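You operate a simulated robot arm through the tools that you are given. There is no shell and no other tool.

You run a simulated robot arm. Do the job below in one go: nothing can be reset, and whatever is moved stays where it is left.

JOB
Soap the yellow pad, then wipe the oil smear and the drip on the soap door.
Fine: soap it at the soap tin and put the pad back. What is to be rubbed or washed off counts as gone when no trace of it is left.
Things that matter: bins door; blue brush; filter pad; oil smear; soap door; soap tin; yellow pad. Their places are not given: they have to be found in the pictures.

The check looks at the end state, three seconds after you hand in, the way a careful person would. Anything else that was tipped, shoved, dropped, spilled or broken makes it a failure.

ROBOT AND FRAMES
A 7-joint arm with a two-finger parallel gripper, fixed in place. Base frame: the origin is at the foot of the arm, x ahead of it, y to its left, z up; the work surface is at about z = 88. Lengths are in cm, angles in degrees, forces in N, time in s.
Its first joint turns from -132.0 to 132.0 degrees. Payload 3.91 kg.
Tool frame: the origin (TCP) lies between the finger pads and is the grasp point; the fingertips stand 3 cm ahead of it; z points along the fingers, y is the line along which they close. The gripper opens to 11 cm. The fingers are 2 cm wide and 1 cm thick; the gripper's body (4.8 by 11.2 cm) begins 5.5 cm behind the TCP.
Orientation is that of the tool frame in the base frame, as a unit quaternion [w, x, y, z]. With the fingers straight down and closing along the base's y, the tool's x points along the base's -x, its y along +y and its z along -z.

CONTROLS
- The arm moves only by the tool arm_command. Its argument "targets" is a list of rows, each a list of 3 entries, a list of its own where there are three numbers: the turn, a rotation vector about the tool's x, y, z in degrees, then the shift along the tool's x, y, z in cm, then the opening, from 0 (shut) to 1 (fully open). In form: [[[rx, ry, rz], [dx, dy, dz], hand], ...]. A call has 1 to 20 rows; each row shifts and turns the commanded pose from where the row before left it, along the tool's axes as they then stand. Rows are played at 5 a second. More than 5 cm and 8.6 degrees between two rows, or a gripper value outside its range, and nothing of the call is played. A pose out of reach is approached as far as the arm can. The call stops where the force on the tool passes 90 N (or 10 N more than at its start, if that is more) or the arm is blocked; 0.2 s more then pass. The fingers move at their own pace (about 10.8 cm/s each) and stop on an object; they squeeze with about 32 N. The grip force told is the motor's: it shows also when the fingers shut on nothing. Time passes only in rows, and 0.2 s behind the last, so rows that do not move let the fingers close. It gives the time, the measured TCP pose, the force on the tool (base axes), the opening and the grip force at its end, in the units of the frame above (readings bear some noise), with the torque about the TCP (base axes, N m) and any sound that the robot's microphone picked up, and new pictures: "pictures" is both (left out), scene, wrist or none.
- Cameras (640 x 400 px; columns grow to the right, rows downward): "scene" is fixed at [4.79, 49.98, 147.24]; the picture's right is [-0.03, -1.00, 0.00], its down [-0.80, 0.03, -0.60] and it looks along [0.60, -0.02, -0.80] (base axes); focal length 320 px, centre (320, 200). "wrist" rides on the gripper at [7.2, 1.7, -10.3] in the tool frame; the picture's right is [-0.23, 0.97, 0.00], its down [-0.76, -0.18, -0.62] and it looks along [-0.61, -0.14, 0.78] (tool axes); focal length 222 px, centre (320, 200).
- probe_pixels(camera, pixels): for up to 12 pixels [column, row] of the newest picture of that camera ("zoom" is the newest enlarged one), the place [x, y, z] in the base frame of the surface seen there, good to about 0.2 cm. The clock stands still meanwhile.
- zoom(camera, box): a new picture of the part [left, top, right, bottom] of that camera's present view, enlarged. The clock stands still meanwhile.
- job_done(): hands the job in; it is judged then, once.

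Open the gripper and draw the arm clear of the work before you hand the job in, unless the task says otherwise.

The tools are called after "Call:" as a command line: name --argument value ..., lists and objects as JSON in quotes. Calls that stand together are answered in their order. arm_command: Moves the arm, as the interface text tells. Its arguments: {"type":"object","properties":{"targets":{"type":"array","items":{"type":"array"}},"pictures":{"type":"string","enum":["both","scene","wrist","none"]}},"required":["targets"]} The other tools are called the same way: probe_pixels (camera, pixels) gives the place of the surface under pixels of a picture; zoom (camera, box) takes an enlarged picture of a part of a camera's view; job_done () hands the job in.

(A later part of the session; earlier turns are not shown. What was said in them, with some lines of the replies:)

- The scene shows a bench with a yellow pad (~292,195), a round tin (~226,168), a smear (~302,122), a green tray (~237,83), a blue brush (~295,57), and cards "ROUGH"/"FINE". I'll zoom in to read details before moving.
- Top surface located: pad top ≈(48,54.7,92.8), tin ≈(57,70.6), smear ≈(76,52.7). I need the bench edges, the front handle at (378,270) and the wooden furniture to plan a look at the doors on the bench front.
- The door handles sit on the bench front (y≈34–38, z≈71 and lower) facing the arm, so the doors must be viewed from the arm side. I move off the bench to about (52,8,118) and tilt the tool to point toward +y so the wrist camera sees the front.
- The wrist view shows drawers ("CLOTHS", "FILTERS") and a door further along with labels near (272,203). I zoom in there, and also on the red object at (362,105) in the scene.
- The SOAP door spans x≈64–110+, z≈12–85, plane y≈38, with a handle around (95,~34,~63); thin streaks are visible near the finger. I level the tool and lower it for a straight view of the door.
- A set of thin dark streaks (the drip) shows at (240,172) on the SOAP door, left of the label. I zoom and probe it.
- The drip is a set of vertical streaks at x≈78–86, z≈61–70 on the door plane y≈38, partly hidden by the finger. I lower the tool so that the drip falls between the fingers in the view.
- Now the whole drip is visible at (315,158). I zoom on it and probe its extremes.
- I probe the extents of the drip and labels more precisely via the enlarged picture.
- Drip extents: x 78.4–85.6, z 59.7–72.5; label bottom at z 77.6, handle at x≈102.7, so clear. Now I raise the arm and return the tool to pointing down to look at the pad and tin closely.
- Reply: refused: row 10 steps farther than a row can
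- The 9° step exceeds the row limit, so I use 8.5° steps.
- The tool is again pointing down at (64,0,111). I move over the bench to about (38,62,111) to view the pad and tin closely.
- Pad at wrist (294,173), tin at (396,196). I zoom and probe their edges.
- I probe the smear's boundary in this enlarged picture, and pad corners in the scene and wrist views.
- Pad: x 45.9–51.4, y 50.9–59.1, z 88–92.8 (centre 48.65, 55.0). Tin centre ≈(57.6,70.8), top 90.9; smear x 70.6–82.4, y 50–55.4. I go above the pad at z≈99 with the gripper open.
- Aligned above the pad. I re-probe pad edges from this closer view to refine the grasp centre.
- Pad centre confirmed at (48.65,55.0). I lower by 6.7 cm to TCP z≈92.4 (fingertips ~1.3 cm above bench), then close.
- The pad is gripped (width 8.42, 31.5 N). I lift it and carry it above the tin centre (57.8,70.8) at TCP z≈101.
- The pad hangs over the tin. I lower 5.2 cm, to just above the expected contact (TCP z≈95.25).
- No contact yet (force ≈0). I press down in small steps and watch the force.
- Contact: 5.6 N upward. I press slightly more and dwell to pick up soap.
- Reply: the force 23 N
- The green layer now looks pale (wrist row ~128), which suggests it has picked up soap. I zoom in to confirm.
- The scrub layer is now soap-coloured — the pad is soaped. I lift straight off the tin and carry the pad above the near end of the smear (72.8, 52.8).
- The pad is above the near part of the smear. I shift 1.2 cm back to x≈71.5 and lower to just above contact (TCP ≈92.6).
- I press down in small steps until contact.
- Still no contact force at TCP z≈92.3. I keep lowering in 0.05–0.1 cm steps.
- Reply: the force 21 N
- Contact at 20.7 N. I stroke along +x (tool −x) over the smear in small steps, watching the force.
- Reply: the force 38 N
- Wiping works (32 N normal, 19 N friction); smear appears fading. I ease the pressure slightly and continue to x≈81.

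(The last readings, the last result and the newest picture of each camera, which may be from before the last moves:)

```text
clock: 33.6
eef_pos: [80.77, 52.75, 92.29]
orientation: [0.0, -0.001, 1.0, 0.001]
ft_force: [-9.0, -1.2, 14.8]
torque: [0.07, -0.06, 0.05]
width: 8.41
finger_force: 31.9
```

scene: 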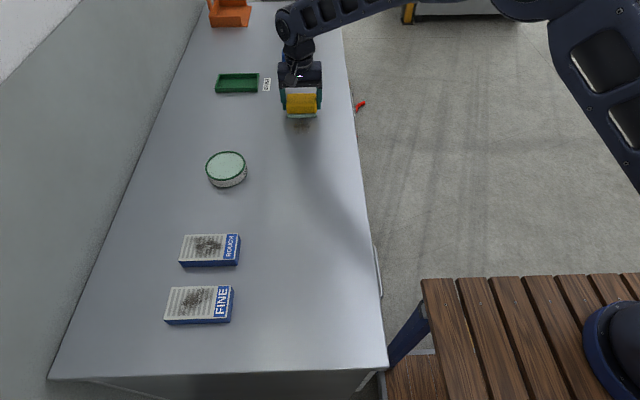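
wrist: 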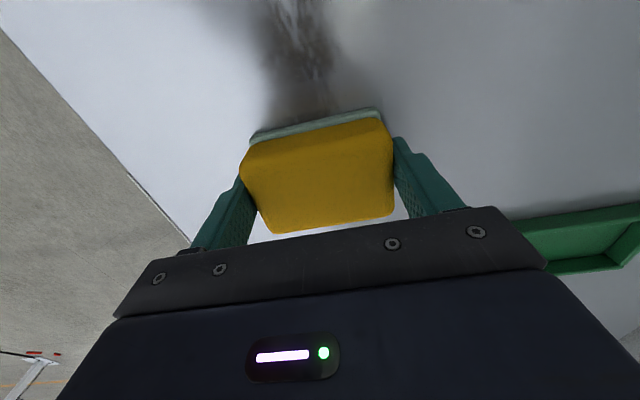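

The smear has partially faded and remnants show at wrist (300,60). I do back-and-forth strokes with a bit more pressure.

Call:
arm_command --targets '[[[0, 0, 0], [0.9, 0, 0.03], 0], [[0, 0, 0], [0.9, 0, 0], 0], [[0, 0, 0], [0.9, 0, 0], 0], [[0, 0, 0], [0.9, 0, 0], 0], [[0, 0, 0], [0.9, 0, 0], 0], [[0, 0, 0], [0.9, 0, 0], 0], [[0, 0, 0], [0.9, 0, 0], 0], [[0, 0, 0], [0.9, 0, 0], 0], [[0, 0, 0], [0.9, 0, 0], 0], [[0, 0, 0], [0.9, 0, 0], 0], [[0, 0, 0], [0.3, 0, 0], 0], [[0, 0, 0], [0, 0, 0], 0]]'

```text
clock: 36.2
eef_pos: [71.58, 52.8, 92.25]
orientation: [0.0, 0.0, 1.0, 0.0]
ft_force: [8.8, -2.7, 17.5]
torque: [-0.09, -0.19, -0.04]
width: 8.4
finger_force: 32.1
```

scene: 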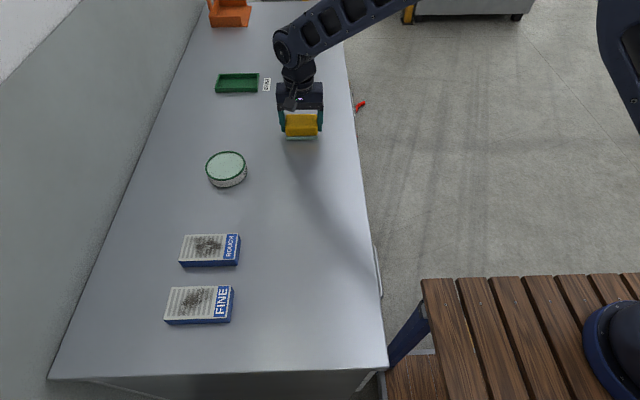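
wrist: 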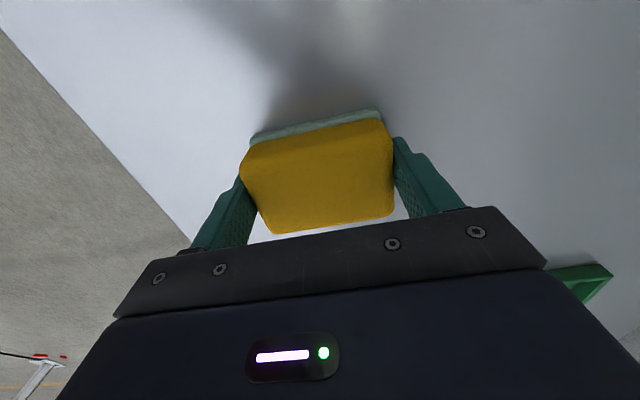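

I continue with a stroke out to x≈81 and back at the same light pressure.

Call:
arm_command --targets '[[[0, 0, 0], [-1.0, 0, 0], 0], [[0, 0, 0], [-1.0, 0, 0], 0], [[0, 0, 0], [-1.0, 0, 0], 0], [[0, 0, 0], [-1.0, 0, 0], 0], [[0, 0, 0], [-1.0, 0, 0], 0], [[0, 0, 0], [-1.0, 0, 0], 0], [[0, 0, 0], [-1.0, 0, 0], 0], [[0, 0, 0], [-1.0, 0, 0], 0], [[0, 0, 0], [-1.0, 0, 0], 0], [[0, 0, 0], [-0.4, 0, 0], 0], [[0, 0, 0], [1.0, 0, 0], 0], [[0, 0, 0], [1.0, 0, 0], 0], [[0, 0, 0], [1.0, 0, 0], 0], [[0, 0, 0], [1.0, 0, 0], 0], [[0, 0, 0], [1.0, 0, 0], 0], [[0, 0, 0], [1.0, 0, 0], 0], [[0, 0, 0], [1.0, 0, 0], 0], [[0, 0, 0], [1.0, 0, 0], 0], [[0, 0, 0], [1.0, 0, 0], 0], [[0, 0, 0], [0.4, 0, 0], 0]]'

```text
clock: 40.4
eef_pos: [71.52, 52.81, 92.22]
orientation: [0.0, 0.001, 1.0, 0.0]
ft_force: [18.2, -2.3, 28.9]
torque: [-0.06, -0.39, -0.04]
width: 8.4
finger_force: 32.2
```

scene: 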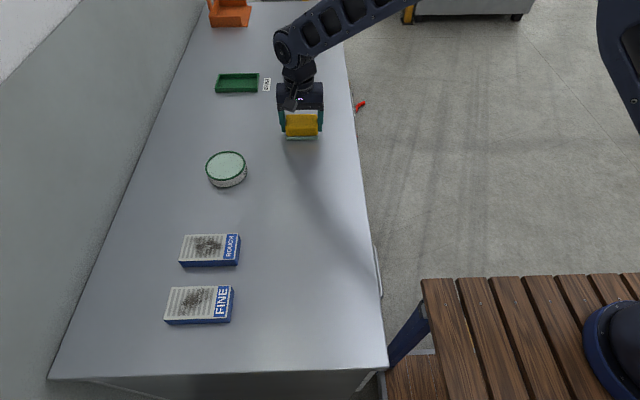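
wrist: 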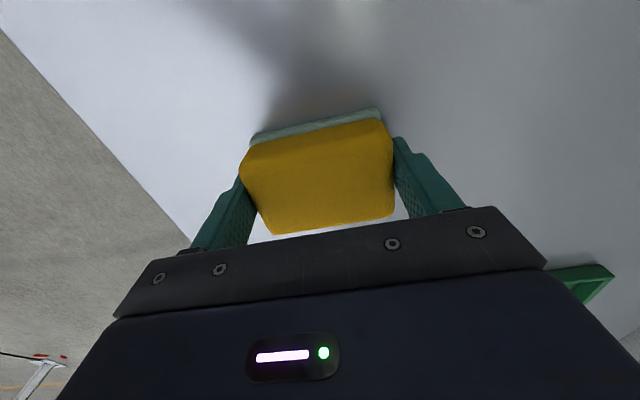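

The near area looks clean; I do one more out-and-back cycle to be sure.

Call:
arm_command --targets '[[[0, 0, 0], [-1.0, 0.1, 0], 0], [[0, 0, 0], [-1.0, 0.1, 0], 0], [[0, 0, 0], [-1.0, 0, 0], 0], [[0, 0, 0], [-1.0, 0, 0], 0], [[0, 0, 0], [-1.0, 0, 0], 0], [[0, 0, 0], [-1.0, 0, 0], 0], [[0, 0, 0], [-1.0, 0, 0], 0], [[0, 0, 0], [-1.0, 0, 0], 0], [[0, 0, 0], [-1.0, 0, 0], 0], [[0, 0, 0], [-0.6, 0, 0], 0], [[0, 0, 0], [1.0, -0.2, 0], 0], [[0, 0, 0], [1.0, -0.2, 0], 0], [[0, 0, 0], [1.0, 0, 0], 0], [[0, 0, 0], [1.0, 0, 0], 0], [[0, 0, 0], [1.0, 0, 0], 0], [[0, 0, 0], [1.0, 0, 0], 0], [[0, 0, 0], [1.0, 0, 0], 0], [[0, 0, 0], [1.0, 0, 0], 0], [[0, 0, 0], [1.0, 0, 0], 0], [[0, 0, 0], [0.6, 0, 0], 0]]' --pictures "none"

```text
clock: 44.6
eef_pos: [71.4, 52.48, 92.21]
orientation: [-0.001, -0.001, 1.0, 0.0]
ft_force: [2.6, 0.1, 3.8]
torque: [0.04, -0.08, -0.01]
width: 8.42
finger_force: 32.1
```

I lift off and move toward y≈28 (toward the door side) so the scene camera can see the smear area.

Call:
arm_command --targets '[[[0, 0, 0], [0, 0, -1], 0], [[0, 0, 0], [0, 0, -4], 0], [[0, 0, 0], [0, 0, -4.5], 0], [[0, 0, 0], [0, 0, -4.5], 0], [[0, 0, 0], [0, -4, -1], 0], [[0, 0, 0], [0, -4, 0], 0], [[0, 0, 0], [0, -4, 0], 0], [[0, 0, 0], [0, -4, 0], 0], [[0, 0, 0], [0, -4, 0], 0], [[0, 0, 0], [0, -4, 0], 0], [[0, 0, 0], [0, -4, 0], 0], [[0, 0, 0], [0, 0, 0], 0]]'

Call:
zoom --camera "scene" --box '[270, 90, 340, 150]'

```text
clock: 47.2
eef_pos: [71.42, 24.47, 107.0]
orientation: [0.0, 0.0, 1.0, 0.0]
ft_force: [-0.1, -0.2, -0.9]
torque: [0.01, 0.02, 0.04]
width: 8.45
finger_force: 31.9
```

scene: 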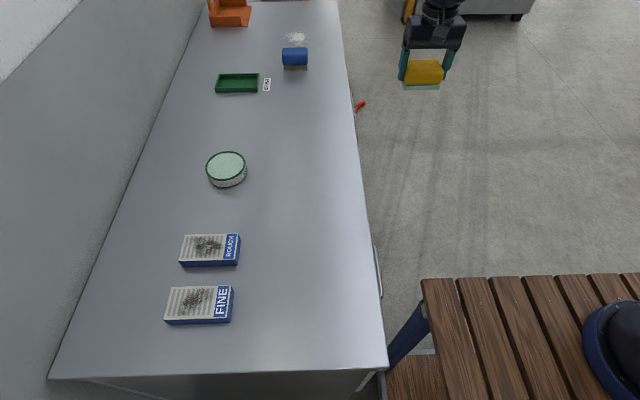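
wrist: 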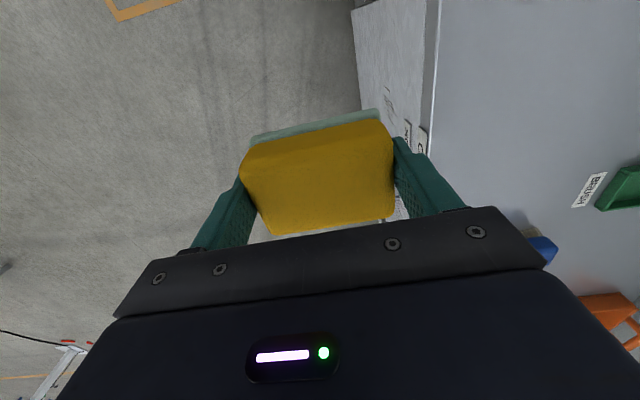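

```text
6.67 times, centred on (305, 120) of scene
```

zoom: 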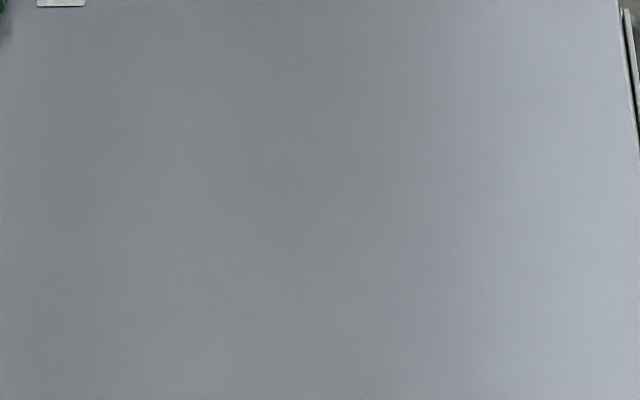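

The smear is fully gone and the pad still looks soapy. Now I back off to y≈5 and rotate the tool to point at +y toward the door.

Call:
arm_command --targets '[[[0, 0, 0], [0, -3.9, 0], 0], [[0, 0, 0], [0, -3.9, 0], 0], [[0, 0, 0], [0, -3.9, 0], 0], [[0, 0, 0], [0, -3.9, 0], 0], [[0, 0, 0], [0, -3.9, 0], 0], [[-8.5, 0, 0], [0, 0, 0], 0], [[-8.5, 0, 0], [0, 0, 0], 0], [[-8.5, 0, 0], [0, 0, 0], 0], [[-8.5, 0, 0], [0, 0, 0], 0], [[-8.5, 0, 0], [0, 0, 0], 0], [[-8.5, 0, 0], [0, 0, 0], 0], [[-8.5, 0, 0], [0, 0, 0], 0], [[-8.5, 0, 0], [0, 0, 0], 0], [[-8.5, 0, 0], [0, 0, 0], 0], [[-8.5, 0, 0], [0, 0, 0], 0], [[-5, 0, 0], [0, 0, 0], 0]]' --pictures "none"

```text
clock: 50.6
eef_pos: [71.33, 5.03, 107.24]
orientation: [0.001, 0.0, 0.706, 0.708]
ft_force: [0.0, 0.5, -0.1]
torque: [-0.04, -0.01, -0.03]
width: 8.44
finger_force: 31.4
```

The tool points to +y at (71,5,107). I descend to about (80.2,15,66) in front of the drip.

Call:
arm_command --targets '[[[0, 0, 0], [-0.89, -4.1, 1.0], 0], [[0, 0, 0], [-0.89, -4.1, 1.0], 0], [[0, 0, 0], [-0.89, -4.1, 1.0], 0], [[0, 0, 0], [-0.89, -4.1, 1.0], 0], [[0, 0, 0], [-0.89, -4.1, 1.0], 0], [[0, 0, 0], [-0.89, -4.1, 1.0], 0], [[0, 0, 0], [-0.89, -4.1, 1.0], 0], [[0, 0, 0], [-0.89, -4.1, 1.0], 0], [[0, 0, 0], [-0.89, -4.1, 1.0], 0], [[0, 0, 0], [-0.89, -4.1, 1.0], 0], [[0, 0, 0], [0, 0, 0], 0]]'

```text
clock: 53.0
eef_pos: [80.37, 14.94, 66.24]
orientation: [0.001, 0.0, 0.707, 0.707]
ft_force: [-0.2, -0.4, -0.1]
torque: [-0.03, 0.01, -0.01]
width: 8.42
finger_force: 31.8
```

scene: 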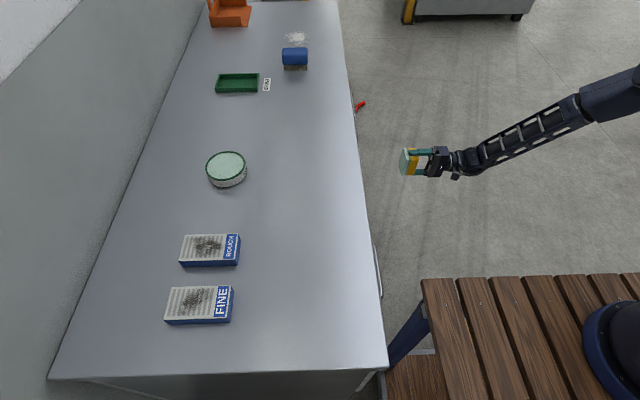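
wrist: 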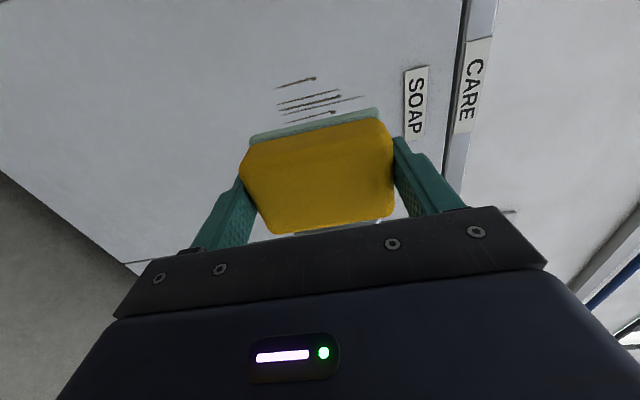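

The drip lies at wrist (320,98). I zoom and probe it from this nearer view for exact extents.

Call:
zoom --camera "wrist" --box '[250, 50, 450, 170]'

Call:
probe_pixels --camera "zoom" --pixels '[[85, 118], [210, 85], [90, 160], [270, 125], [365, 145], [115, 220], [265, 198], [490, 55], [500, 280], [360, 155]]'

```text
3.20 times, centred on (350, 110) of wrist
```

zoom: 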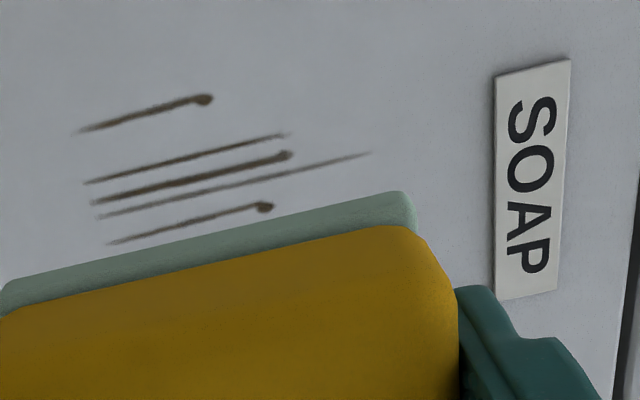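

```text
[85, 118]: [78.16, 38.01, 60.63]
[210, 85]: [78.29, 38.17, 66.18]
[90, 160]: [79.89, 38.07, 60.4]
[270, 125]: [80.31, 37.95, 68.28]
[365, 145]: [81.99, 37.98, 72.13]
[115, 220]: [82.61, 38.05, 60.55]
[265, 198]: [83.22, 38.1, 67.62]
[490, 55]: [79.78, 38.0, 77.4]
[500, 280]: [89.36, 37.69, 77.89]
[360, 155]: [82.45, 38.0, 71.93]
```

Drip: x 78.2–85.6, z 59.8–72.4. I advance toward the door to just before contact (expected TCP y≈33.65).

Call:
arm_command --targets '[[[0, 0, 0], [0, 0, 4.3], 0], [[0, 0, 0], [0, 0, 4.3], 0], [[0, 0, 0], [0, 0, 4.3], 0], [[0, 0, 0], [0, 0, 4], 0], [[0, 0, 0], [0, 0, 1.3], 0], [[0, 0, 0], [0, 0, 0], 0]]'

```text
clock: 54.4
eef_pos: [80.45, 33.28, 66.16]
orientation: [0.0, 0.0, 0.707, 0.707]
ft_force: [-0.8, -0.9, -1.1]
torque: [-0.01, 0.0, 0.03]
width: 8.43
finger_force: 32.3
```

scene: 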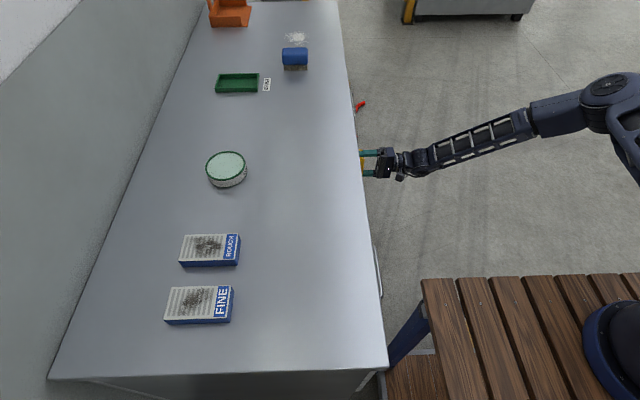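
wrist: 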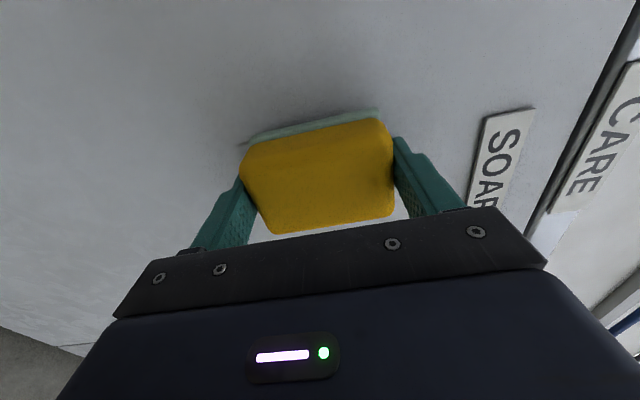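

Just shy of the door with no contact force. I creep forward in small steps to make contact.

Call:
arm_command --targets '[[[0, 0, 0], [0, 0, 0.15], 0], [[0, 0, 0], [0, 0, 0.1], 0], [[0, 0, 0], [0, 0, 0.05], 0], [[0, 0, 0], [0, 0, 0], 0]]' --pictures "none"

```text
clock: 55.4
eef_pos: [80.45, 33.49, 66.12]
orientation: [0.0, -0.001, 0.707, 0.707]
ft_force: [-1.2, 0.5, 0.1]
torque: [0.01, 0.01, -0.01]
width: 8.42
finger_force: 31.9
```

No contact yet at y≈33.5; I creep on.

Call:
arm_command --targets '[[[0, 0, 0], [0, 0, 0.1], 0], [[0, 0, 0], [0, 0, 0.05], 0], [[0, 0, 0], [0, 0, 0], 0]]' --pictures "none"

```text
clock: 56.2
eef_pos: [80.44, 33.63, 66.13]
orientation: [0.0, 0.001, 0.707, 0.707]
ft_force: [-0.2, -0.4, -0.2]
torque: [-0.01, -0.02, 0.0]
width: 8.43
finger_force: 31.9
```

Still free; next small steps.

Call:
arm_command --targets '[[[0, 0, 0], [0, 0, 0.1], 0], [[0, 0, 0], [0, 0, 0.05], 0], [[0, 0, 0], [0, 0, 0], 0]]' --pictures "none"

```text
clock: 57.0
eef_pos: [80.37, 33.78, 66.21]
orientation: [0.001, 0.0, 0.707, 0.707]
ft_force: [0.1, -0.2, -0.1]
torque: [0.05, -0.04, -0.02]
width: 8.4
finger_force: 32.1
```

Still no contact at y≈33.78; the pad may have shifted slightly in the grip. I continue in small steps.

Call:
arm_command --targets '[[[0, 0, 0], [0, 0, 0.08], 0], [[0, 0, 0], [0, 0, 0.07], 0], [[0, 0, 0], [0, 0, 0], 0]]' --pictures "both"

```text
clock: 57.8
eef_pos: [80.36, 33.78, 66.22]
orientation: [0.002, 0.0, 0.707, 0.707]
ft_force: [-8.3, -25.5, 1.2]
torque: [0.2, 0.04, 0.05]
width: 8.41
finger_force: 32.3
```

scene: 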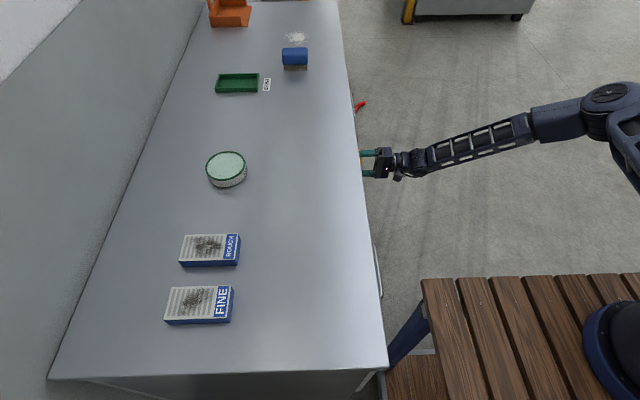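
wrist: 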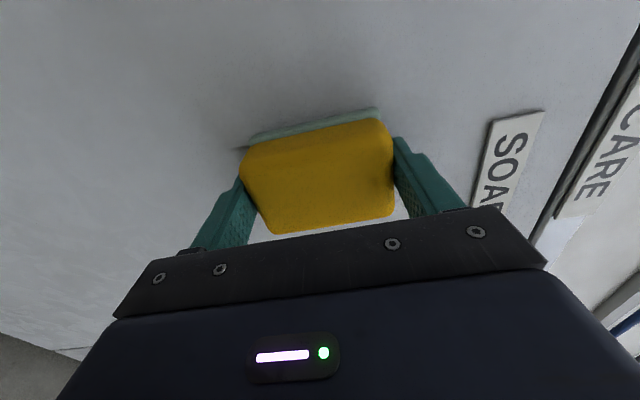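

Contact at 25 N. I stroke upward (tool +y) to z≈70 first and check forces.

Call:
arm_command --targets '[[[0, 0, 0], [0, 0.65, 0], 0], [[0, 0, 0], [0, 0.65, 0], 0], [[0, 0, 0], [0, 0.65, 0], 0], [[0, 0, 0], [0, 0.65, 0], 0], [[0, 0, 0], [0, 0.65, 0], 0], [[0, 0, 0], [0, 0.65, 0], 0], [[0, 0, 0], [0, 0, 0], 0]]' --pictures "wrist"

```text
clock: 59.4
eef_pos: [80.29, 33.83, 70.14]
orientation: [0.0, 0.0, 0.707, 0.707]
ft_force: [-2.6, -30.1, -18.5]
torque: [-0.74, 0.1, -0.06]
width: 8.41
finger_force: 31.7
```

wrist: 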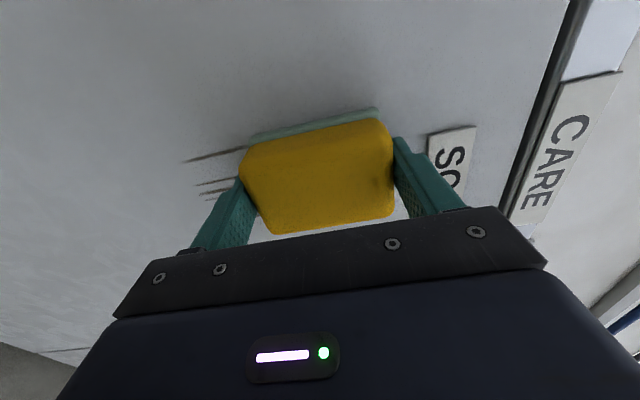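

Force 30 N normal, 18.5 N friction – fine. I stroke down to z≈62.2 and back up.

Call:
arm_command --targets '[[[0, 0, 0], [0, -0.8, 0], 0], [[0, 0, 0], [0, -0.8, 0], 0], [[0, 0, 0], [0, -0.8, 0], 0], [[0, 0, 0], [0, -0.8, 0], 0], [[0, 0, 0], [0, -0.8, 0], 0], [[0, 0, 0], [0, -0.8, 0], 0], [[0, 0, 0], [0, -0.8, 0], 0], [[0, 0, 0], [0, -0.8, 0], 0], [[0, 0, 0], [0, -0.8, 0], 0], [[0, 0, 0], [0, -0.8, 0], 0], [[0, 0, 0], [0, 0.8, 0], 0], [[0, 0, 0], [0, 0.8, 0], 0], [[0, 0, 0], [0, 0.8, 0], 0], [[0, 0, 0], [0, 0.8, 0], 0], [[0, 0, 0], [0, 0.8, 0], 0], [[0, 0, 0], [0, 0.8, 0], 0], [[0, 0, 0], [0, 0.8, 0], 0], [[0, 0, 0], [0, 0.8, 0], 0], [[0, 0, 0], [0, 0.8, 0], 0], [[0, 0, 0], [0, 0.8, 0], 0]]' --pictures "wrist"

```text
clock: 63.6
eef_pos: [80.28, 33.96, 69.94]
orientation: [0.0, -0.001, 0.707, 0.707]
ft_force: [1.0, -15.2, -11.3]
torque: [-0.37, 0.0, -0.06]
width: 8.42
finger_force: 32.0
```

wrist: 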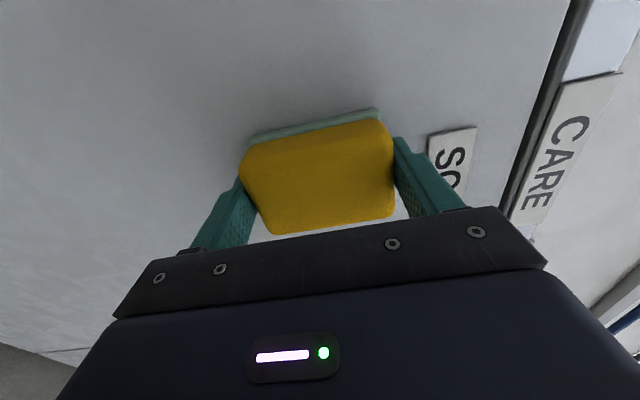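

The left part already looks cleaned. I go down once more, shift to x≈83.8 at the bottom, then stroke up.

Call:
arm_command --targets '[[[0, 0, 0], [0, -0.8, 0.05], 0], [[0, 0, 0], [0, -0.8, 0], 0], [[0, 0, 0], [0, -0.8, 0], 0], [[0, 0, 0], [0, -0.8, 0], 0], [[0, 0, 0], [0, -0.8, 0], 0], [[0, 0, 0], [0, -0.8, 0], 0], [[0, 0, 0], [0, -0.8, 0], 0], [[0, 0, 0], [0, -0.8, 0], 0], [[0, 0, 0], [0, -0.8, 0], 0], [[0, 0, 0], [0, -0.8, 0], 0], [[0, 0, 0], [-0.9, 0, 0], 0], [[0, 0, 0], [-0.9, 0, 0], 0], [[0, 0, 0], [-0.9, 0, 0], 0], [[0, 0, 0], [-0.9, 0, 0], 0], [[0, 0, 0], [0, 0, 0], 0]]' --pictures "wrist"

```text
clock: 66.8
eef_pos: [83.84, 33.97, 62.04]
orientation: [0.0, 0.001, 0.707, 0.708]
ft_force: [-0.4, -1.0, -0.7]
torque: [-0.01, -0.03, 0.0]
width: 8.43
finger_force: 32.1
```

wrist: 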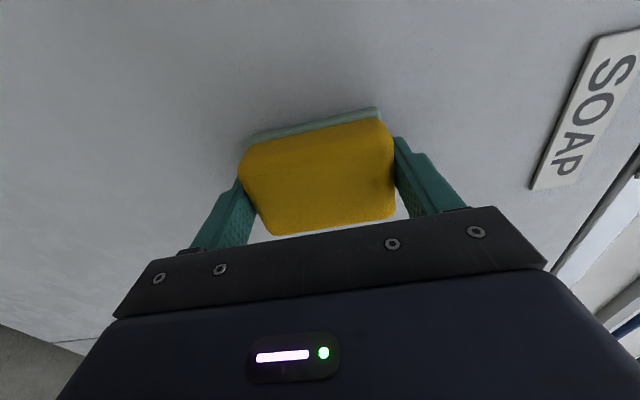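

Contact was lost (force ≈1 N), so I press in slightly until contact resumes.

Call:
arm_command --targets '[[[0, 0, 0], [0, 0, 0.08], 0], [[0, 0, 0], [0, 0, 0.05], 0], [[0, 0, 0], [0, 0, 0], 0]]' --pictures "none"

```text
clock: 67.6
eef_pos: [83.96, 34.08, 62.06]
orientation: [0.0, 0.001, 0.707, 0.707]
ft_force: [-8.5, -17.2, 1.5]
torque: [-0.3, 0.03, 0.3]
width: 8.43
finger_force: 32.4
```

Contact at 17 N. I stroke up at x≈83.9 to z≈70 and back down.

Call:
arm_command --targets '[[[0, 0, 0], [0, 0.8, 0.03], 0], [[0, 0, 0], [0, 0.8, 0], 0], [[0, 0, 0], [0, 0.8, 0], 0], [[0, 0, 0], [0, 0.8, 0], 0], [[0, 0, 0], [0, 0.8, 0], 0], [[0, 0, 0], [0, 0.8, 0], 0], [[0, 0, 0], [0, 0.8, 0], 0], [[0, 0, 0], [0, 0.8, 0], 0], [[0, 0, 0], [0, 0.8, 0], 0], [[0, 0, 0], [0, 0.8, 0], 0], [[0, 0, 0], [0, -0.8, 0.03], 0], [[0, 0, 0], [0, -0.8, 0], 0], [[0, 0, 0], [0, -0.8, 0], 0], [[0, 0, 0], [0, -0.8, 0], 0], [[0, 0, 0], [0, -0.8, 0], 0], [[0, 0, 0], [0, -0.8, 0], 0], [[0, 0, 0], [0, -0.8, 0], 0], [[0, 0, 0], [0, -0.8, 0], 0], [[0, 0, 0], [0, -0.8, 0], 0], [[0, 0, 0], [0, -0.8, 0], 0]]' --pictures "wrist"

```text
clock: 71.8
eef_pos: [84.03, 34.06, 62.06]
orientation: [0.001, 0.0, 0.707, 0.707]
ft_force: [0.3, -30.2, 18.1]
torque: [1.29, 0.01, 0.04]
width: 8.45
finger_force: 31.6
```

wrist: 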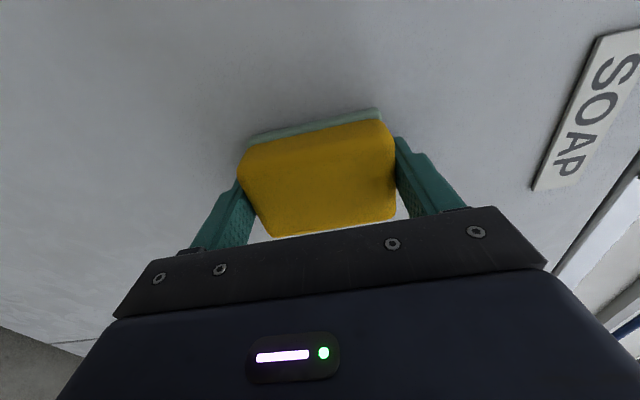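

Another up-stroke at this column, then a shift back over the middle while pressed.

Call:
arm_command --targets '[[[0, 0, 0], [0, 0.8, 0], 0], [[0, 0, 0], [0, 0.8, 0], 0], [[0, 0, 0], [0, 0.8, 0], 0], [[0, 0, 0], [0, 0.8, 0], 0], [[0, 0, 0], [0, 0.8, 0], 0], [[0, 0, 0], [0, 0.8, 0], 0], [[0, 0, 0], [0, 0.8, 0], 0], [[0, 0, 0], [0, 0.8, 0], 0], [[0, 0, 0], [0, 0.8, 0], 0], [[0, 0, 0], [0, 0.8, 0], 0], [[0, 0, 0], [0.6, -0.8, 0.03], 0], [[0, 0, 0], [0.6, -0.8, 0], 0], [[0, 0, 0], [0.6, -0.8, 0], 0], [[0, 0, 0], [0.0, -0.8, 0], 0], [[0, 0, 0], [0, -0.8, 0], 0], [[0, 0, 0], [0, -0.8, 0], 0], [[0, 0, 0], [0, -0.8, 0], 0], [[0, 0, 0], [0, -0.8, 0], 0], [[0, 0, 0], [0, -0.8, 0], 0], [[0, 0, 0], [0, -0.8, 0], 0]]' --pictures "none"

```text
clock: 76.0
eef_pos: [81.96, 34.33, 61.92]
orientation: [0.0, 0.0, 0.707, 0.708]
ft_force: [0.8, -21.6, 13.2]
torque: [0.52, -0.04, -0.11]
width: 8.41
finger_force: 32.0
```

The pad has slid ~0.5 cm back in the fingers, still leaving ~0.7 cm clearance. I back away from the door by 17 cm to inspect.

Call:
arm_command --targets '[[[0, 0, 0], [0, 0, -1], 0], [[0, 0, 0], [0, 0, -4], 0], [[0, 0, 0], [0, 0, -4], 0], [[0, 0, 0], [0, 0, -4], 0], [[0, 0, 0], [0, 0, -4], 0], [[0, 0, 0], [4, 0, 0], 0], [[0, 0, 0], [4, 0, 0], 0], [[0, 0, 0], [0, 0, 0], 0]]'

Call:
zoom --camera "wrist" --box '[240, 50, 460, 180]'

```text
clock: 77.8
eef_pos: [74.19, 17.24, 61.83]
orientation: [0.0, 0.0, 0.707, 0.707]
ft_force: [-0.8, 0.6, -0.1]
torque: [0.02, 0.01, -0.04]
width: 8.44
finger_force: 32.1
```

scene: 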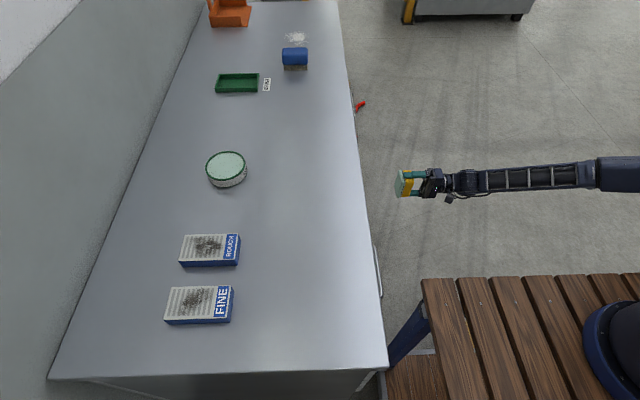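
wrist: 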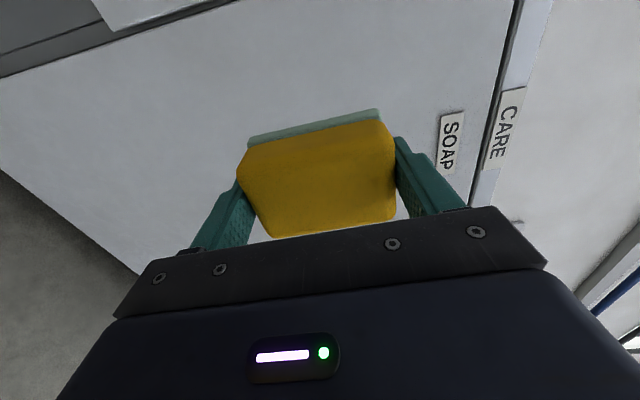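

```text
2.91 times, centred on (350, 115) of wrist
```

zoom: 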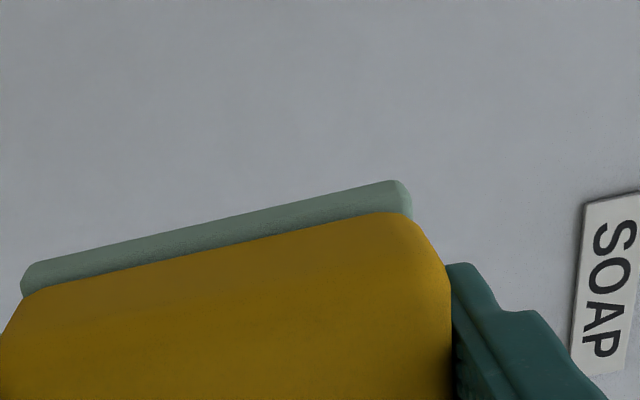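

The visible part is clean but the pad hides x>77. I shift +x by 14 cm to see the whole wiped area.

Call:
arm_command --targets '[[[0, 0, 0], [-3.5, 0, -0.5], 0], [[0, 0, 0], [-3.5, 0, -0.5], 0], [[0, 0, 0], [-3.5, 0, -0.5], 0], [[0, 0, 0], [-3.5, 0, -0.5], 0], [[0, 0, 0], [0, 0, 0], 0]]' --pictures "wrist"

Call:
zoom --camera "wrist" --box '[240, 20, 460, 150]'

Call:
probe_pixels --camera "wrist" --pixels '[[300, 20], [300, 60], [300, 110], [360, 40], [360, 80], [360, 105], [330, 60]]'

```text
clock: 79.0
eef_pos: [88.16, 15.38, 61.93]
orientation: [0.0, 0.0, 0.707, 0.707]
ft_force: [0.5, 0.2, -0.5]
torque: [0.02, 0.03, 0.02]
width: 8.48
finger_force: 31.8
```

wrist: 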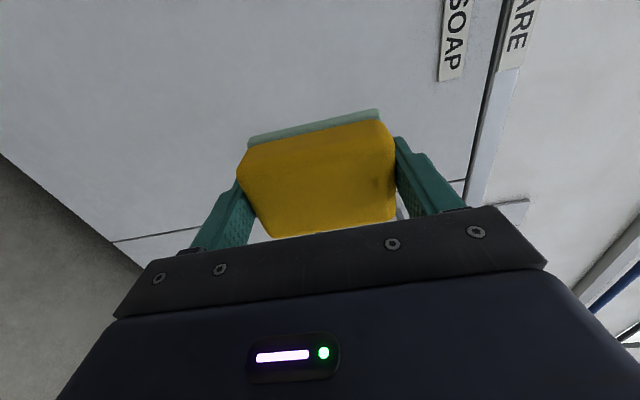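

```text
2.91 times, centred on (350, 85) of wrist
```

zoom: 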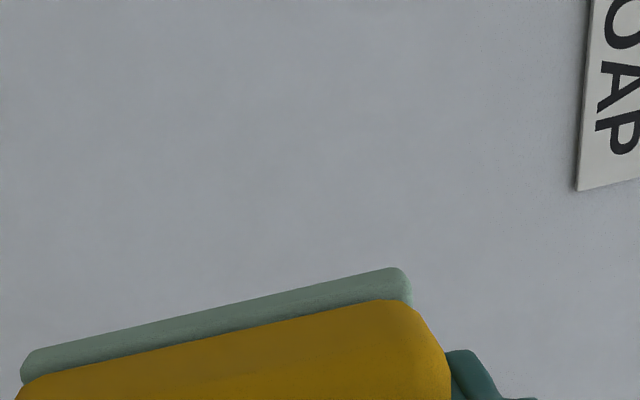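

```text
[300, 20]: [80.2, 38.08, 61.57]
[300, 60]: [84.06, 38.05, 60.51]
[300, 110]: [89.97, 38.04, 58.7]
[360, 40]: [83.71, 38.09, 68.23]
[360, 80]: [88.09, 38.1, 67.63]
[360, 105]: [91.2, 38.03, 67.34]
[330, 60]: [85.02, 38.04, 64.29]
```

The region x≥79 is clean. I check the top strip of the image (x≈77–81) and around z≈60–73 as well.

Call:
zoom --camera "wrist" --box '[270, 0, 420, 90]'

Call:
probe_pixels --camera "wrist" --pixels '[[300, 1], [350, 1], [390, 1], [280, 1]]'

```text
4.27 times, centred on (345, 45) of wrist
```

zoom: 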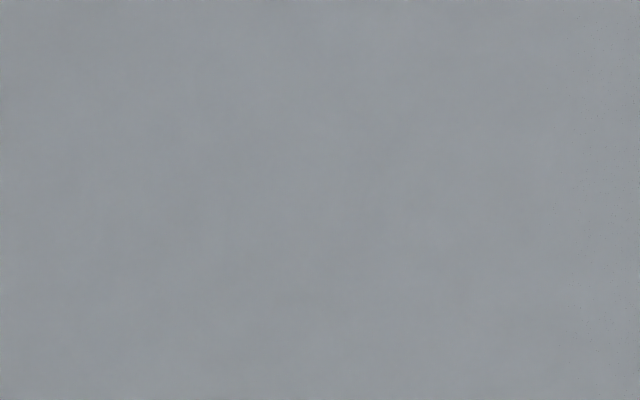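

```text
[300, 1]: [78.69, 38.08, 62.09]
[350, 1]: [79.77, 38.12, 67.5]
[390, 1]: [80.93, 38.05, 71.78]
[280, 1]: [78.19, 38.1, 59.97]
```

Clean here too; the leftmost strip (x 76–80) still needs a view, so I shift back to x≈82 and look.

Call:
arm_command --targets '[[[0, 0, 0], [3, 0, -1], 0], [[0, 0, 0], [3, 0, -1], 0], [[0, 0, 0], [0, 0, 0], 0]]' --pictures "wrist"

Call:
zoom --camera "wrist" --box '[240, 20, 440, 140]'

Call:
probe_pixels --camera "wrist" --pixels '[[300, 20], [300, 60], [300, 100], [360, 40], [360, 80], [360, 105], [330, 60]]'

```text
clock: 79.8
eef_pos: [82.06, 13.36, 62.18]
orientation: [0.0, 0.001, 0.706, 0.708]
ft_force: [-0.1, 0.4, -1.5]
torque: [-0.01, 0.01, 0.0]
width: 8.46
finger_force: 32.4
```

wrist: 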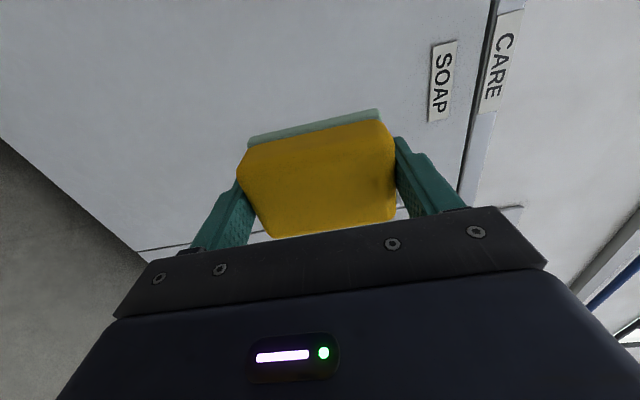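

```text
3.20 times, centred on (340, 80) of wrist
```

zoom: 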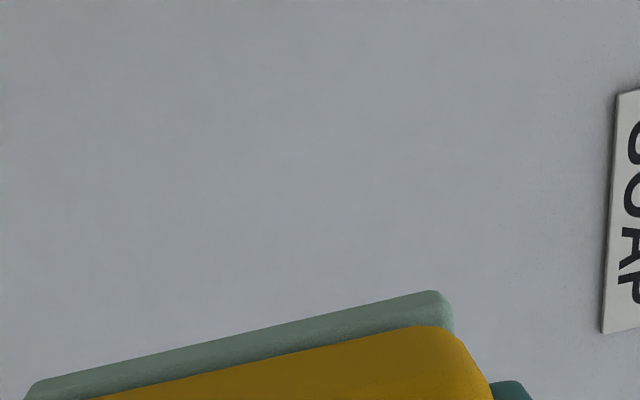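

```text
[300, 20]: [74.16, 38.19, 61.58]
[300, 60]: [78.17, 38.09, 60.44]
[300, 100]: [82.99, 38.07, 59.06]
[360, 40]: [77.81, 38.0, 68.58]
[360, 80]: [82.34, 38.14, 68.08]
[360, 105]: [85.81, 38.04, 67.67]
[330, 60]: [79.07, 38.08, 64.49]
```

The drip is completely gone (x 74–90 seen clean). Now I return: rise to z≈108 and rotate the tool back to pointing down.

Call:
arm_command --targets '[[[0, 0, 0], [1.0, 4.6, -0.8], 0], [[0, 0, 0], [1.0, 4.6, -0.8], 0], [[0, 0, 0], [1.0, 4.6, -0.8], 0], [[0, 0, 0], [1.0, 4.6, -0.8], 0], [[0, 0, 0], [1.0, 4.6, -0.8], 0], [[0, 0, 0], [1.0, 4.6, -0.8], 0], [[0, 0, 0], [1.0, 4.6, -0.8], 0], [[0, 0, 0], [1.0, 4.6, -0.8], 0], [[0, 0, 0], [1.0, 4.6, -0.8], 0], [[0, 0, 0], [1.0, 4.6, -0.8], 0], [[8.5, 0, 0], [0, 0, 0], 0], [[8.5, 0, 0], [0, 0, 0], 0], [[8.5, 0, 0], [0, 0, 0], 0], [[8.5, 0, 0], [0, 0, 0], 0], [[8.5, 0, 0], [0, 0, 0], 0], [[8.5, 0, 0], [0, 0, 0], 0], [[8.5, 0, 0], [0, 0, 0], 0], [[8.5, 0, 0], [0, 0, 0], 0], [[8.5, 0, 0], [0, 0, 0], 0], [[8.5, 0, 0], [0, 0, 0], 0]]' --pictures "none"

```text
clock: 84.0
eef_pos: [72.12, 5.16, 107.96]
orientation: [-0.001, 0.001, 0.999, 0.043]
ft_force: [1.0, -1.3, -1.3]
torque: [0.03, 0.01, 0.0]
width: 8.44
finger_force: 31.8
```

I finish the last 5° of rotation and carry the pad above its original place (48.65,55.0).

Call:
arm_command --targets '[[[5, 0, 0], [0, 0, 0], 0], [[0, 0, 0], [0, 0, 0], 0], [[0, 0, 0], [1.955, 4.155, 0], 0], [[0, 0, 0], [1.955, 4.155, 0], 0], [[0, 0, 0], [1.955, 4.155, 0], 0], [[0, 0, 0], [1.955, 4.155, 0], 0], [[0, 0, 0], [1.955, 4.155, 0], 0], [[0, 0, 0], [1.955, 4.155, 0], 0], [[0, 0, 0], [1.955, 4.155, 0], 0], [[0, 0, 0], [1.955, 4.155, 0], 0], [[0, 0, 0], [1.955, 4.155, 0], 0], [[0, 0, 0], [1.955, 4.155, 0], 0], [[0, 0, 0], [1.955, 4.155, 0], 0], [[0, 0, 0], [1.955, 4.155, 0], 0], [[0, 0, 0], [0, 0, 0], 0]]'

```text
clock: 87.2
eef_pos: [48.32, 55.18, 107.93]
orientation: [0.0, 0.0, 1.0, -0.001]
ft_force: [0.4, -0.2, -0.6]
torque: [-0.01, 0.01, -0.04]
width: 8.42
finger_force: 31.8
```

scene: 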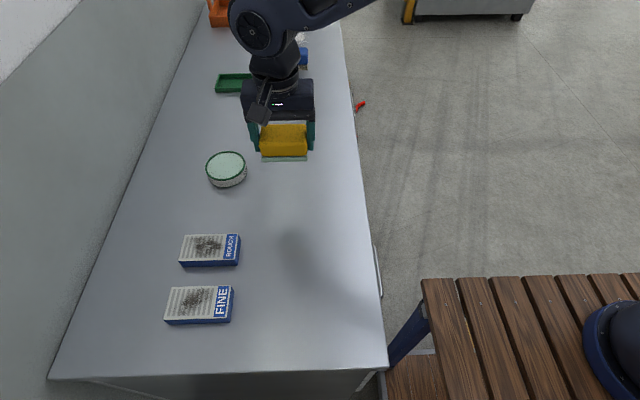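
wrist: 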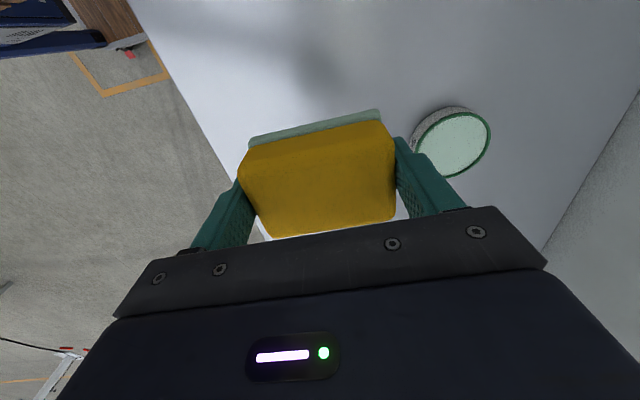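

I probe the pad's corners in the hand to know its offset and tilt relative to the TCP before setting it down.

Call:
probe_pixels --camera "wrist" --pixels '[[253, 141], [376, 114], [250, 150], [376, 128], [245, 165], [390, 145], [275, 230], [390, 215], [320, 190], [315, 127]]'

Call:
zoom --camera "scene" --box '[235, 100, 335, 170]'

```text
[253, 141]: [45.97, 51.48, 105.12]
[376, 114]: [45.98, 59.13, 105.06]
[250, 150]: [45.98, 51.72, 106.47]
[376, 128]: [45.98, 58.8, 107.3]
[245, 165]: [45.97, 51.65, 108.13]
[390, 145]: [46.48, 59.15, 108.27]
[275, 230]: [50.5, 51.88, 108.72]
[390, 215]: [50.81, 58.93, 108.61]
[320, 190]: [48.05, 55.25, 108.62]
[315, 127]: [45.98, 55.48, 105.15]
```

```text
5.71 times, centred on (285, 135) of scene
```

zoom: 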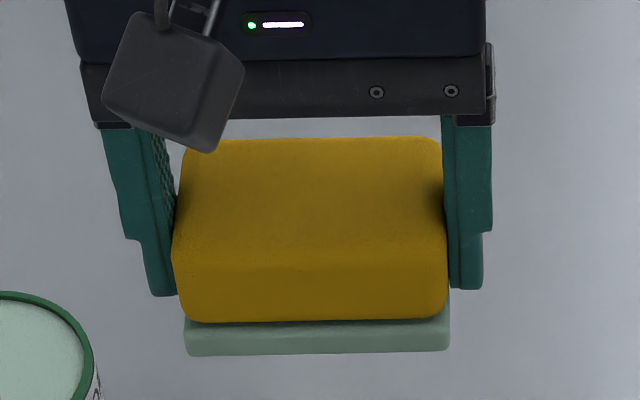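

The pad front is at x≈45.98 and upright, matching the original. I lower ~15 cm to just above the bench.

Call:
arm_command --targets '[[[0, 0, 0], [0, -0.15, 3.5], 0], [[0, 0, 0], [0, 0, 3.5], 0], [[0, 0, 0], [0, 0, 3.5], 0], [[0, 0, 0], [0, 0, 3], 0], [[0, 0, 0], [0, 0, 1.3], 0], [[0, 0, 0], [0, 0, 0.4], 0], [[0, 0, 0], [0, 0, 0], 0]]' --pictures "both"

```text
clock: 88.8
eef_pos: [48.65, 55.17, 92.86]
orientation: [0.0, 0.0, 1.0, 0.0]
ft_force: [-0.4, 1.4, 0.1]
torque: [-0.03, 0.0, -0.02]
width: 8.39
finger_force: 32.0
```

scene: 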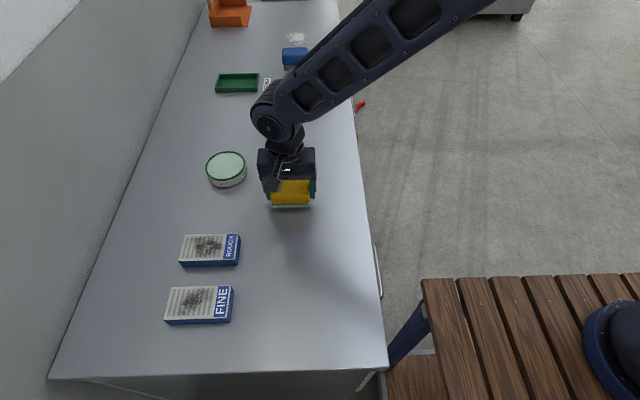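
wrist: 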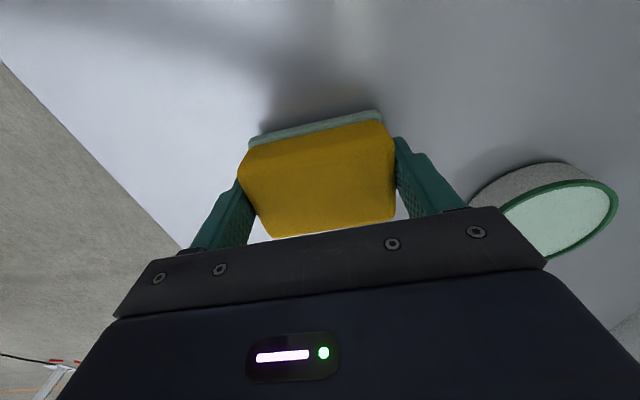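

Not touching yet (TCP z 92.86). I lower in small steps until contact.

Call:
arm_command --targets '[[[0, 0, 0], [0, 0, 0.2], 0], [[0, 0, 0], [0, 0, 0.2], 0], [[0, 0, 0], [0, 0, 0.1], 0], [[0, 0, 0], [0, 0, 0.1], 0], [[0, 0, 0], [0, 0, 0], 0]]' --pictures "none"

```text
clock: 90.0
eef_pos: [48.58, 54.96, 92.32]
orientation: [0.0, 0.001, 1.0, 0.001]
ft_force: [0.5, -0.6, -0.4]
torque: [-0.01, 0.01, 0.01]
width: 8.43
finger_force: 32.1
```

Still free at z 92.3; I keep lowering in 0.1 cm steps.

Call:
arm_command --targets '[[[0, 0, 0], [0, 0, 0.1], 0], [[0, 0, 0], [0, 0, 0.1], 0], [[0, 0, 0], [0, 0, 0.08], 0], [[0, 0, 0], [0, 0, 0], 0]]' --pictures "none"

```text
clock: 91.0
eef_pos: [48.6, 55.21, 91.98]
orientation: [0.0, 0.0, 1.0, 0.0]
ft_force: [0.6, 0.3, -0.6]
torque: [0.02, -0.02, 0.01]
width: 8.44
finger_force: 32.2
```

Still free at z≈92.0; further small steps.

Call:
arm_command --targets '[[[0, 0, 0], [0, 0, 0.08], 0], [[0, 0, 0], [0, 0, 0.07], 0], [[0, 0, 0], [0, 0, 0], 0]]' --pictures "none"

```text
clock: 91.8
eef_pos: [48.54, 55.02, 92.02]
orientation: [0.0, 0.0, 1.0, 0.0]
ft_force: [-2.1, 2.3, 5.7]
torque: [-0.03, -0.08, 0.01]
width: 8.43
finger_force: 32.0
```

Contact at 5.7 N: the pad rests on the bench. I open the gripper and let it settle, then rise straight up.

Call:
arm_command --targets '[[[0, 0, 0], [0, 0, 0], 0.85], [[0, 0, 0], [0, 0, 0], 1], [[0, 0, 0], [0, 0, 0], 1], [[0, 0, 0], [0, 0, 0], 1], [[0, 0, 0], [0, 0, -1], 1], [[0, 0, 0], [0, 0, -2], 1], [[0, 0, 0], [0, 0, -4], 1], [[0, 0, 0], [0, 0, -4], 1], [[0, 0, 0], [0, 0, -4], 1], [[0, 0, 0], [0, 0, 0], 1]]'

```text
clock: 94.0
eef_pos: [48.85, 55.19, 106.88]
orientation: [0.0, 0.0, 1.0, 0.0]
ft_force: [0.6, -0.6, 0.3]
torque: [0.01, 0.0, 0.03]
width: 11.01
finger_force: 0.0
```

scene: 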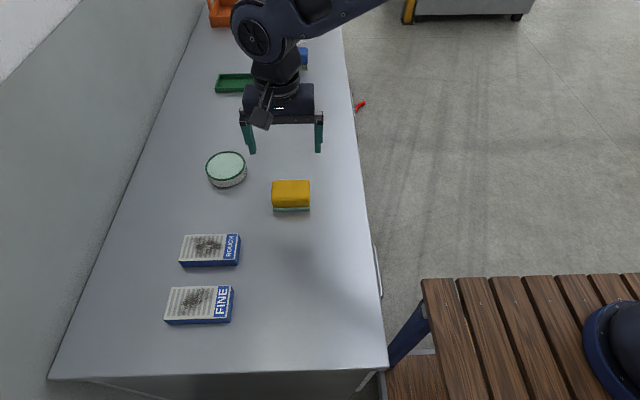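
wrist: 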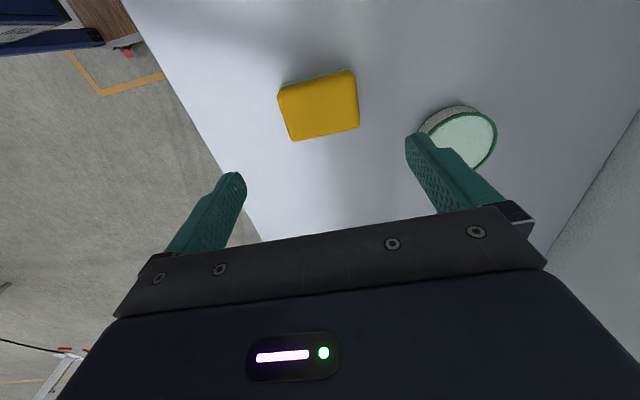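

The pad stands at (291,195), its original spot. I draw the arm back and up toward the starting pose so as to be clear, then check everything.

Call:
arm_command --targets '[[[0, 0, 0], [0, 0, -4], 1], [[0, 0, 0], [0, 0, -4], 1], [[0, 0, 0], [0, -4, -1], 1], [[0, 0, 0], [0, -4, 0], 1], [[0, 0, 0], [0, -4, 0], 1], [[0, 0, 0], [0, -4, 0], 1], [[0, 0, 0], [0, -4, 0], 1], [[0, 0, 0], [0, -4, 0], 1], [[0, 0, 0], [0, -4, 0], 1], [[0, 0, 0], [0, -4, 0], 1], [[0, 0, 0], [0, 0, 0], 1]]'

Call:
zoom --camera "scene" --box '[190, 70, 370, 220]'

Call:
probe_pixels --camera "scene" --pixels '[[274, 207], [309, 207], [290, 181], [290, 195], [273, 190], [309, 183], [212, 160], [243, 175], [226, 163]]'

```text
clock: 96.4
eef_pos: [48.71, 22.9, 115.71]
orientation: [0.0, 0.001, 1.0, 0.0]
ft_force: [0.7, 0.9, 0.2]
torque: [-0.01, -0.03, -0.01]
width: 10.98
finger_force: 0.0
```

scene: 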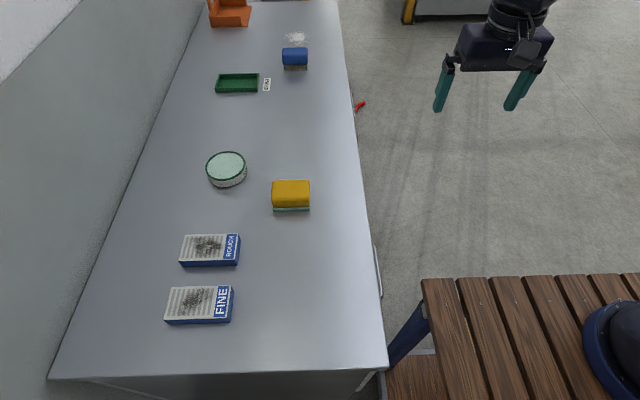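
wrist: 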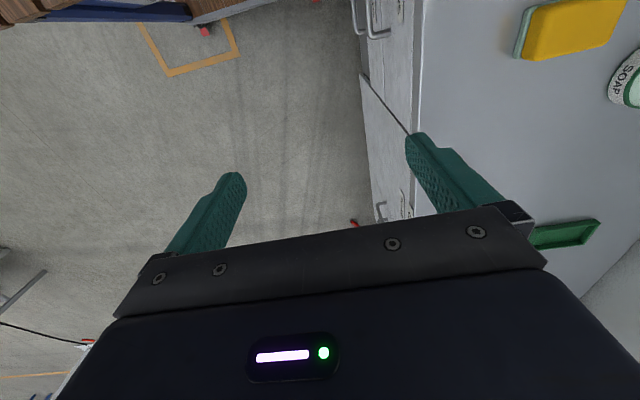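

```text
2.67 times, centred on (280, 145) of scene
```

zoom: 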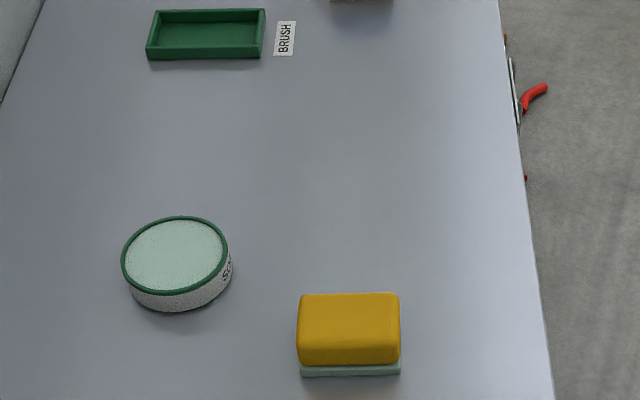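

```text
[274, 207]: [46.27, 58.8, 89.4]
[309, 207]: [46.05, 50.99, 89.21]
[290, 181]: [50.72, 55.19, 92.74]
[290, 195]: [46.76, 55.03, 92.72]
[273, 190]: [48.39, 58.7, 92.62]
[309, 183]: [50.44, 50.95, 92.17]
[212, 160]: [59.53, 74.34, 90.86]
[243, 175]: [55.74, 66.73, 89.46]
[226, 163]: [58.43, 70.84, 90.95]
```

Pad and tin are in their original places and the bench is clean. I see a tiny red spot near scene (357,137) that I check to make sure nothing was disturbed.

Call:
zoom --camera "scene" --box '[330, 80, 410, 150]'

Call:
probe_pixels --camera "scene" --pixels '[[357, 137], [362, 104], [357, 110], [352, 95]]'

Call:
zoom --camera "wrist" --box '[340, 60, 440, 240]'

```text
5.71 times, centred on (370, 115) of scene
```

zoom: 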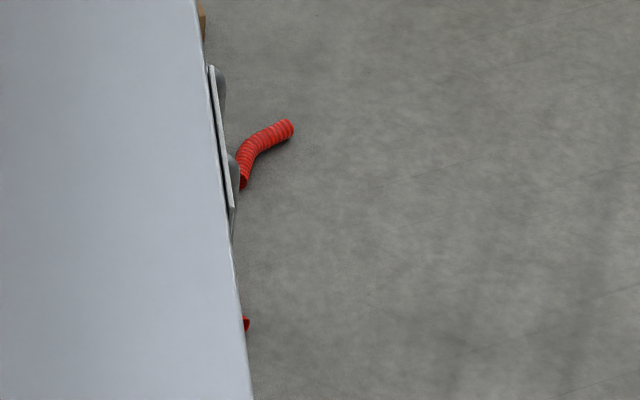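

```text
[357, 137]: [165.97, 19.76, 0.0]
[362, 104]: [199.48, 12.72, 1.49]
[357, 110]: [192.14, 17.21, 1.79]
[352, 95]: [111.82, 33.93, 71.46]
```

```text
2.22 times, centred on (390, 150) of wrist
```

zoom: 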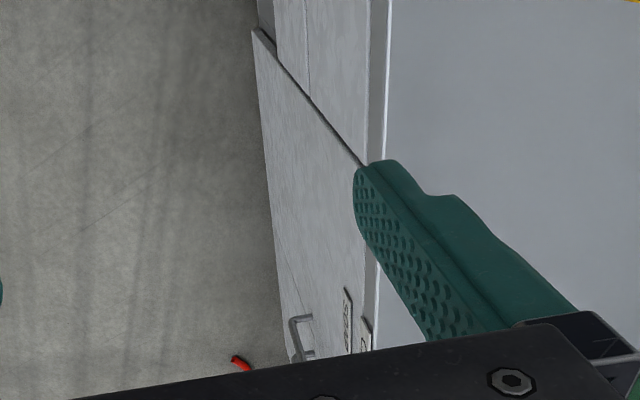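

The red piece is the floor hose far away (x≈166–199, z≈0), untouched; the door handle and labels are unchanged, the smear and drip are gone, the pad is back at its original place, and the gripper is open and clear. I hand the job in.

Call:
job_done

```text
The job is handed in.
```

The job is done and handed in. The pad was soaped at the tin, and the oil smear and the drip on the soap door were both wiped off.

- **Soap:** I pressed the pad's scrub side onto the soap tin until it turned the colour of the soap. Position checks before and after show the tin did not move.
- **Oil smear:** I rubbed it with back-and-forth strokes. A zoomed view of the bench afterwards shows no trace.
- **Drip:** I wiped the door with up-and-down strokes across the whole drip. Three close views covering the area show it clean.
- **Pad:** It is back in its original spot, yellow side up, matching its starting position to within about 0.2 cm.

The last pictures show nothing else disturbed. The gripper is open and the arm is clear of the bench. I don't have the check's result.
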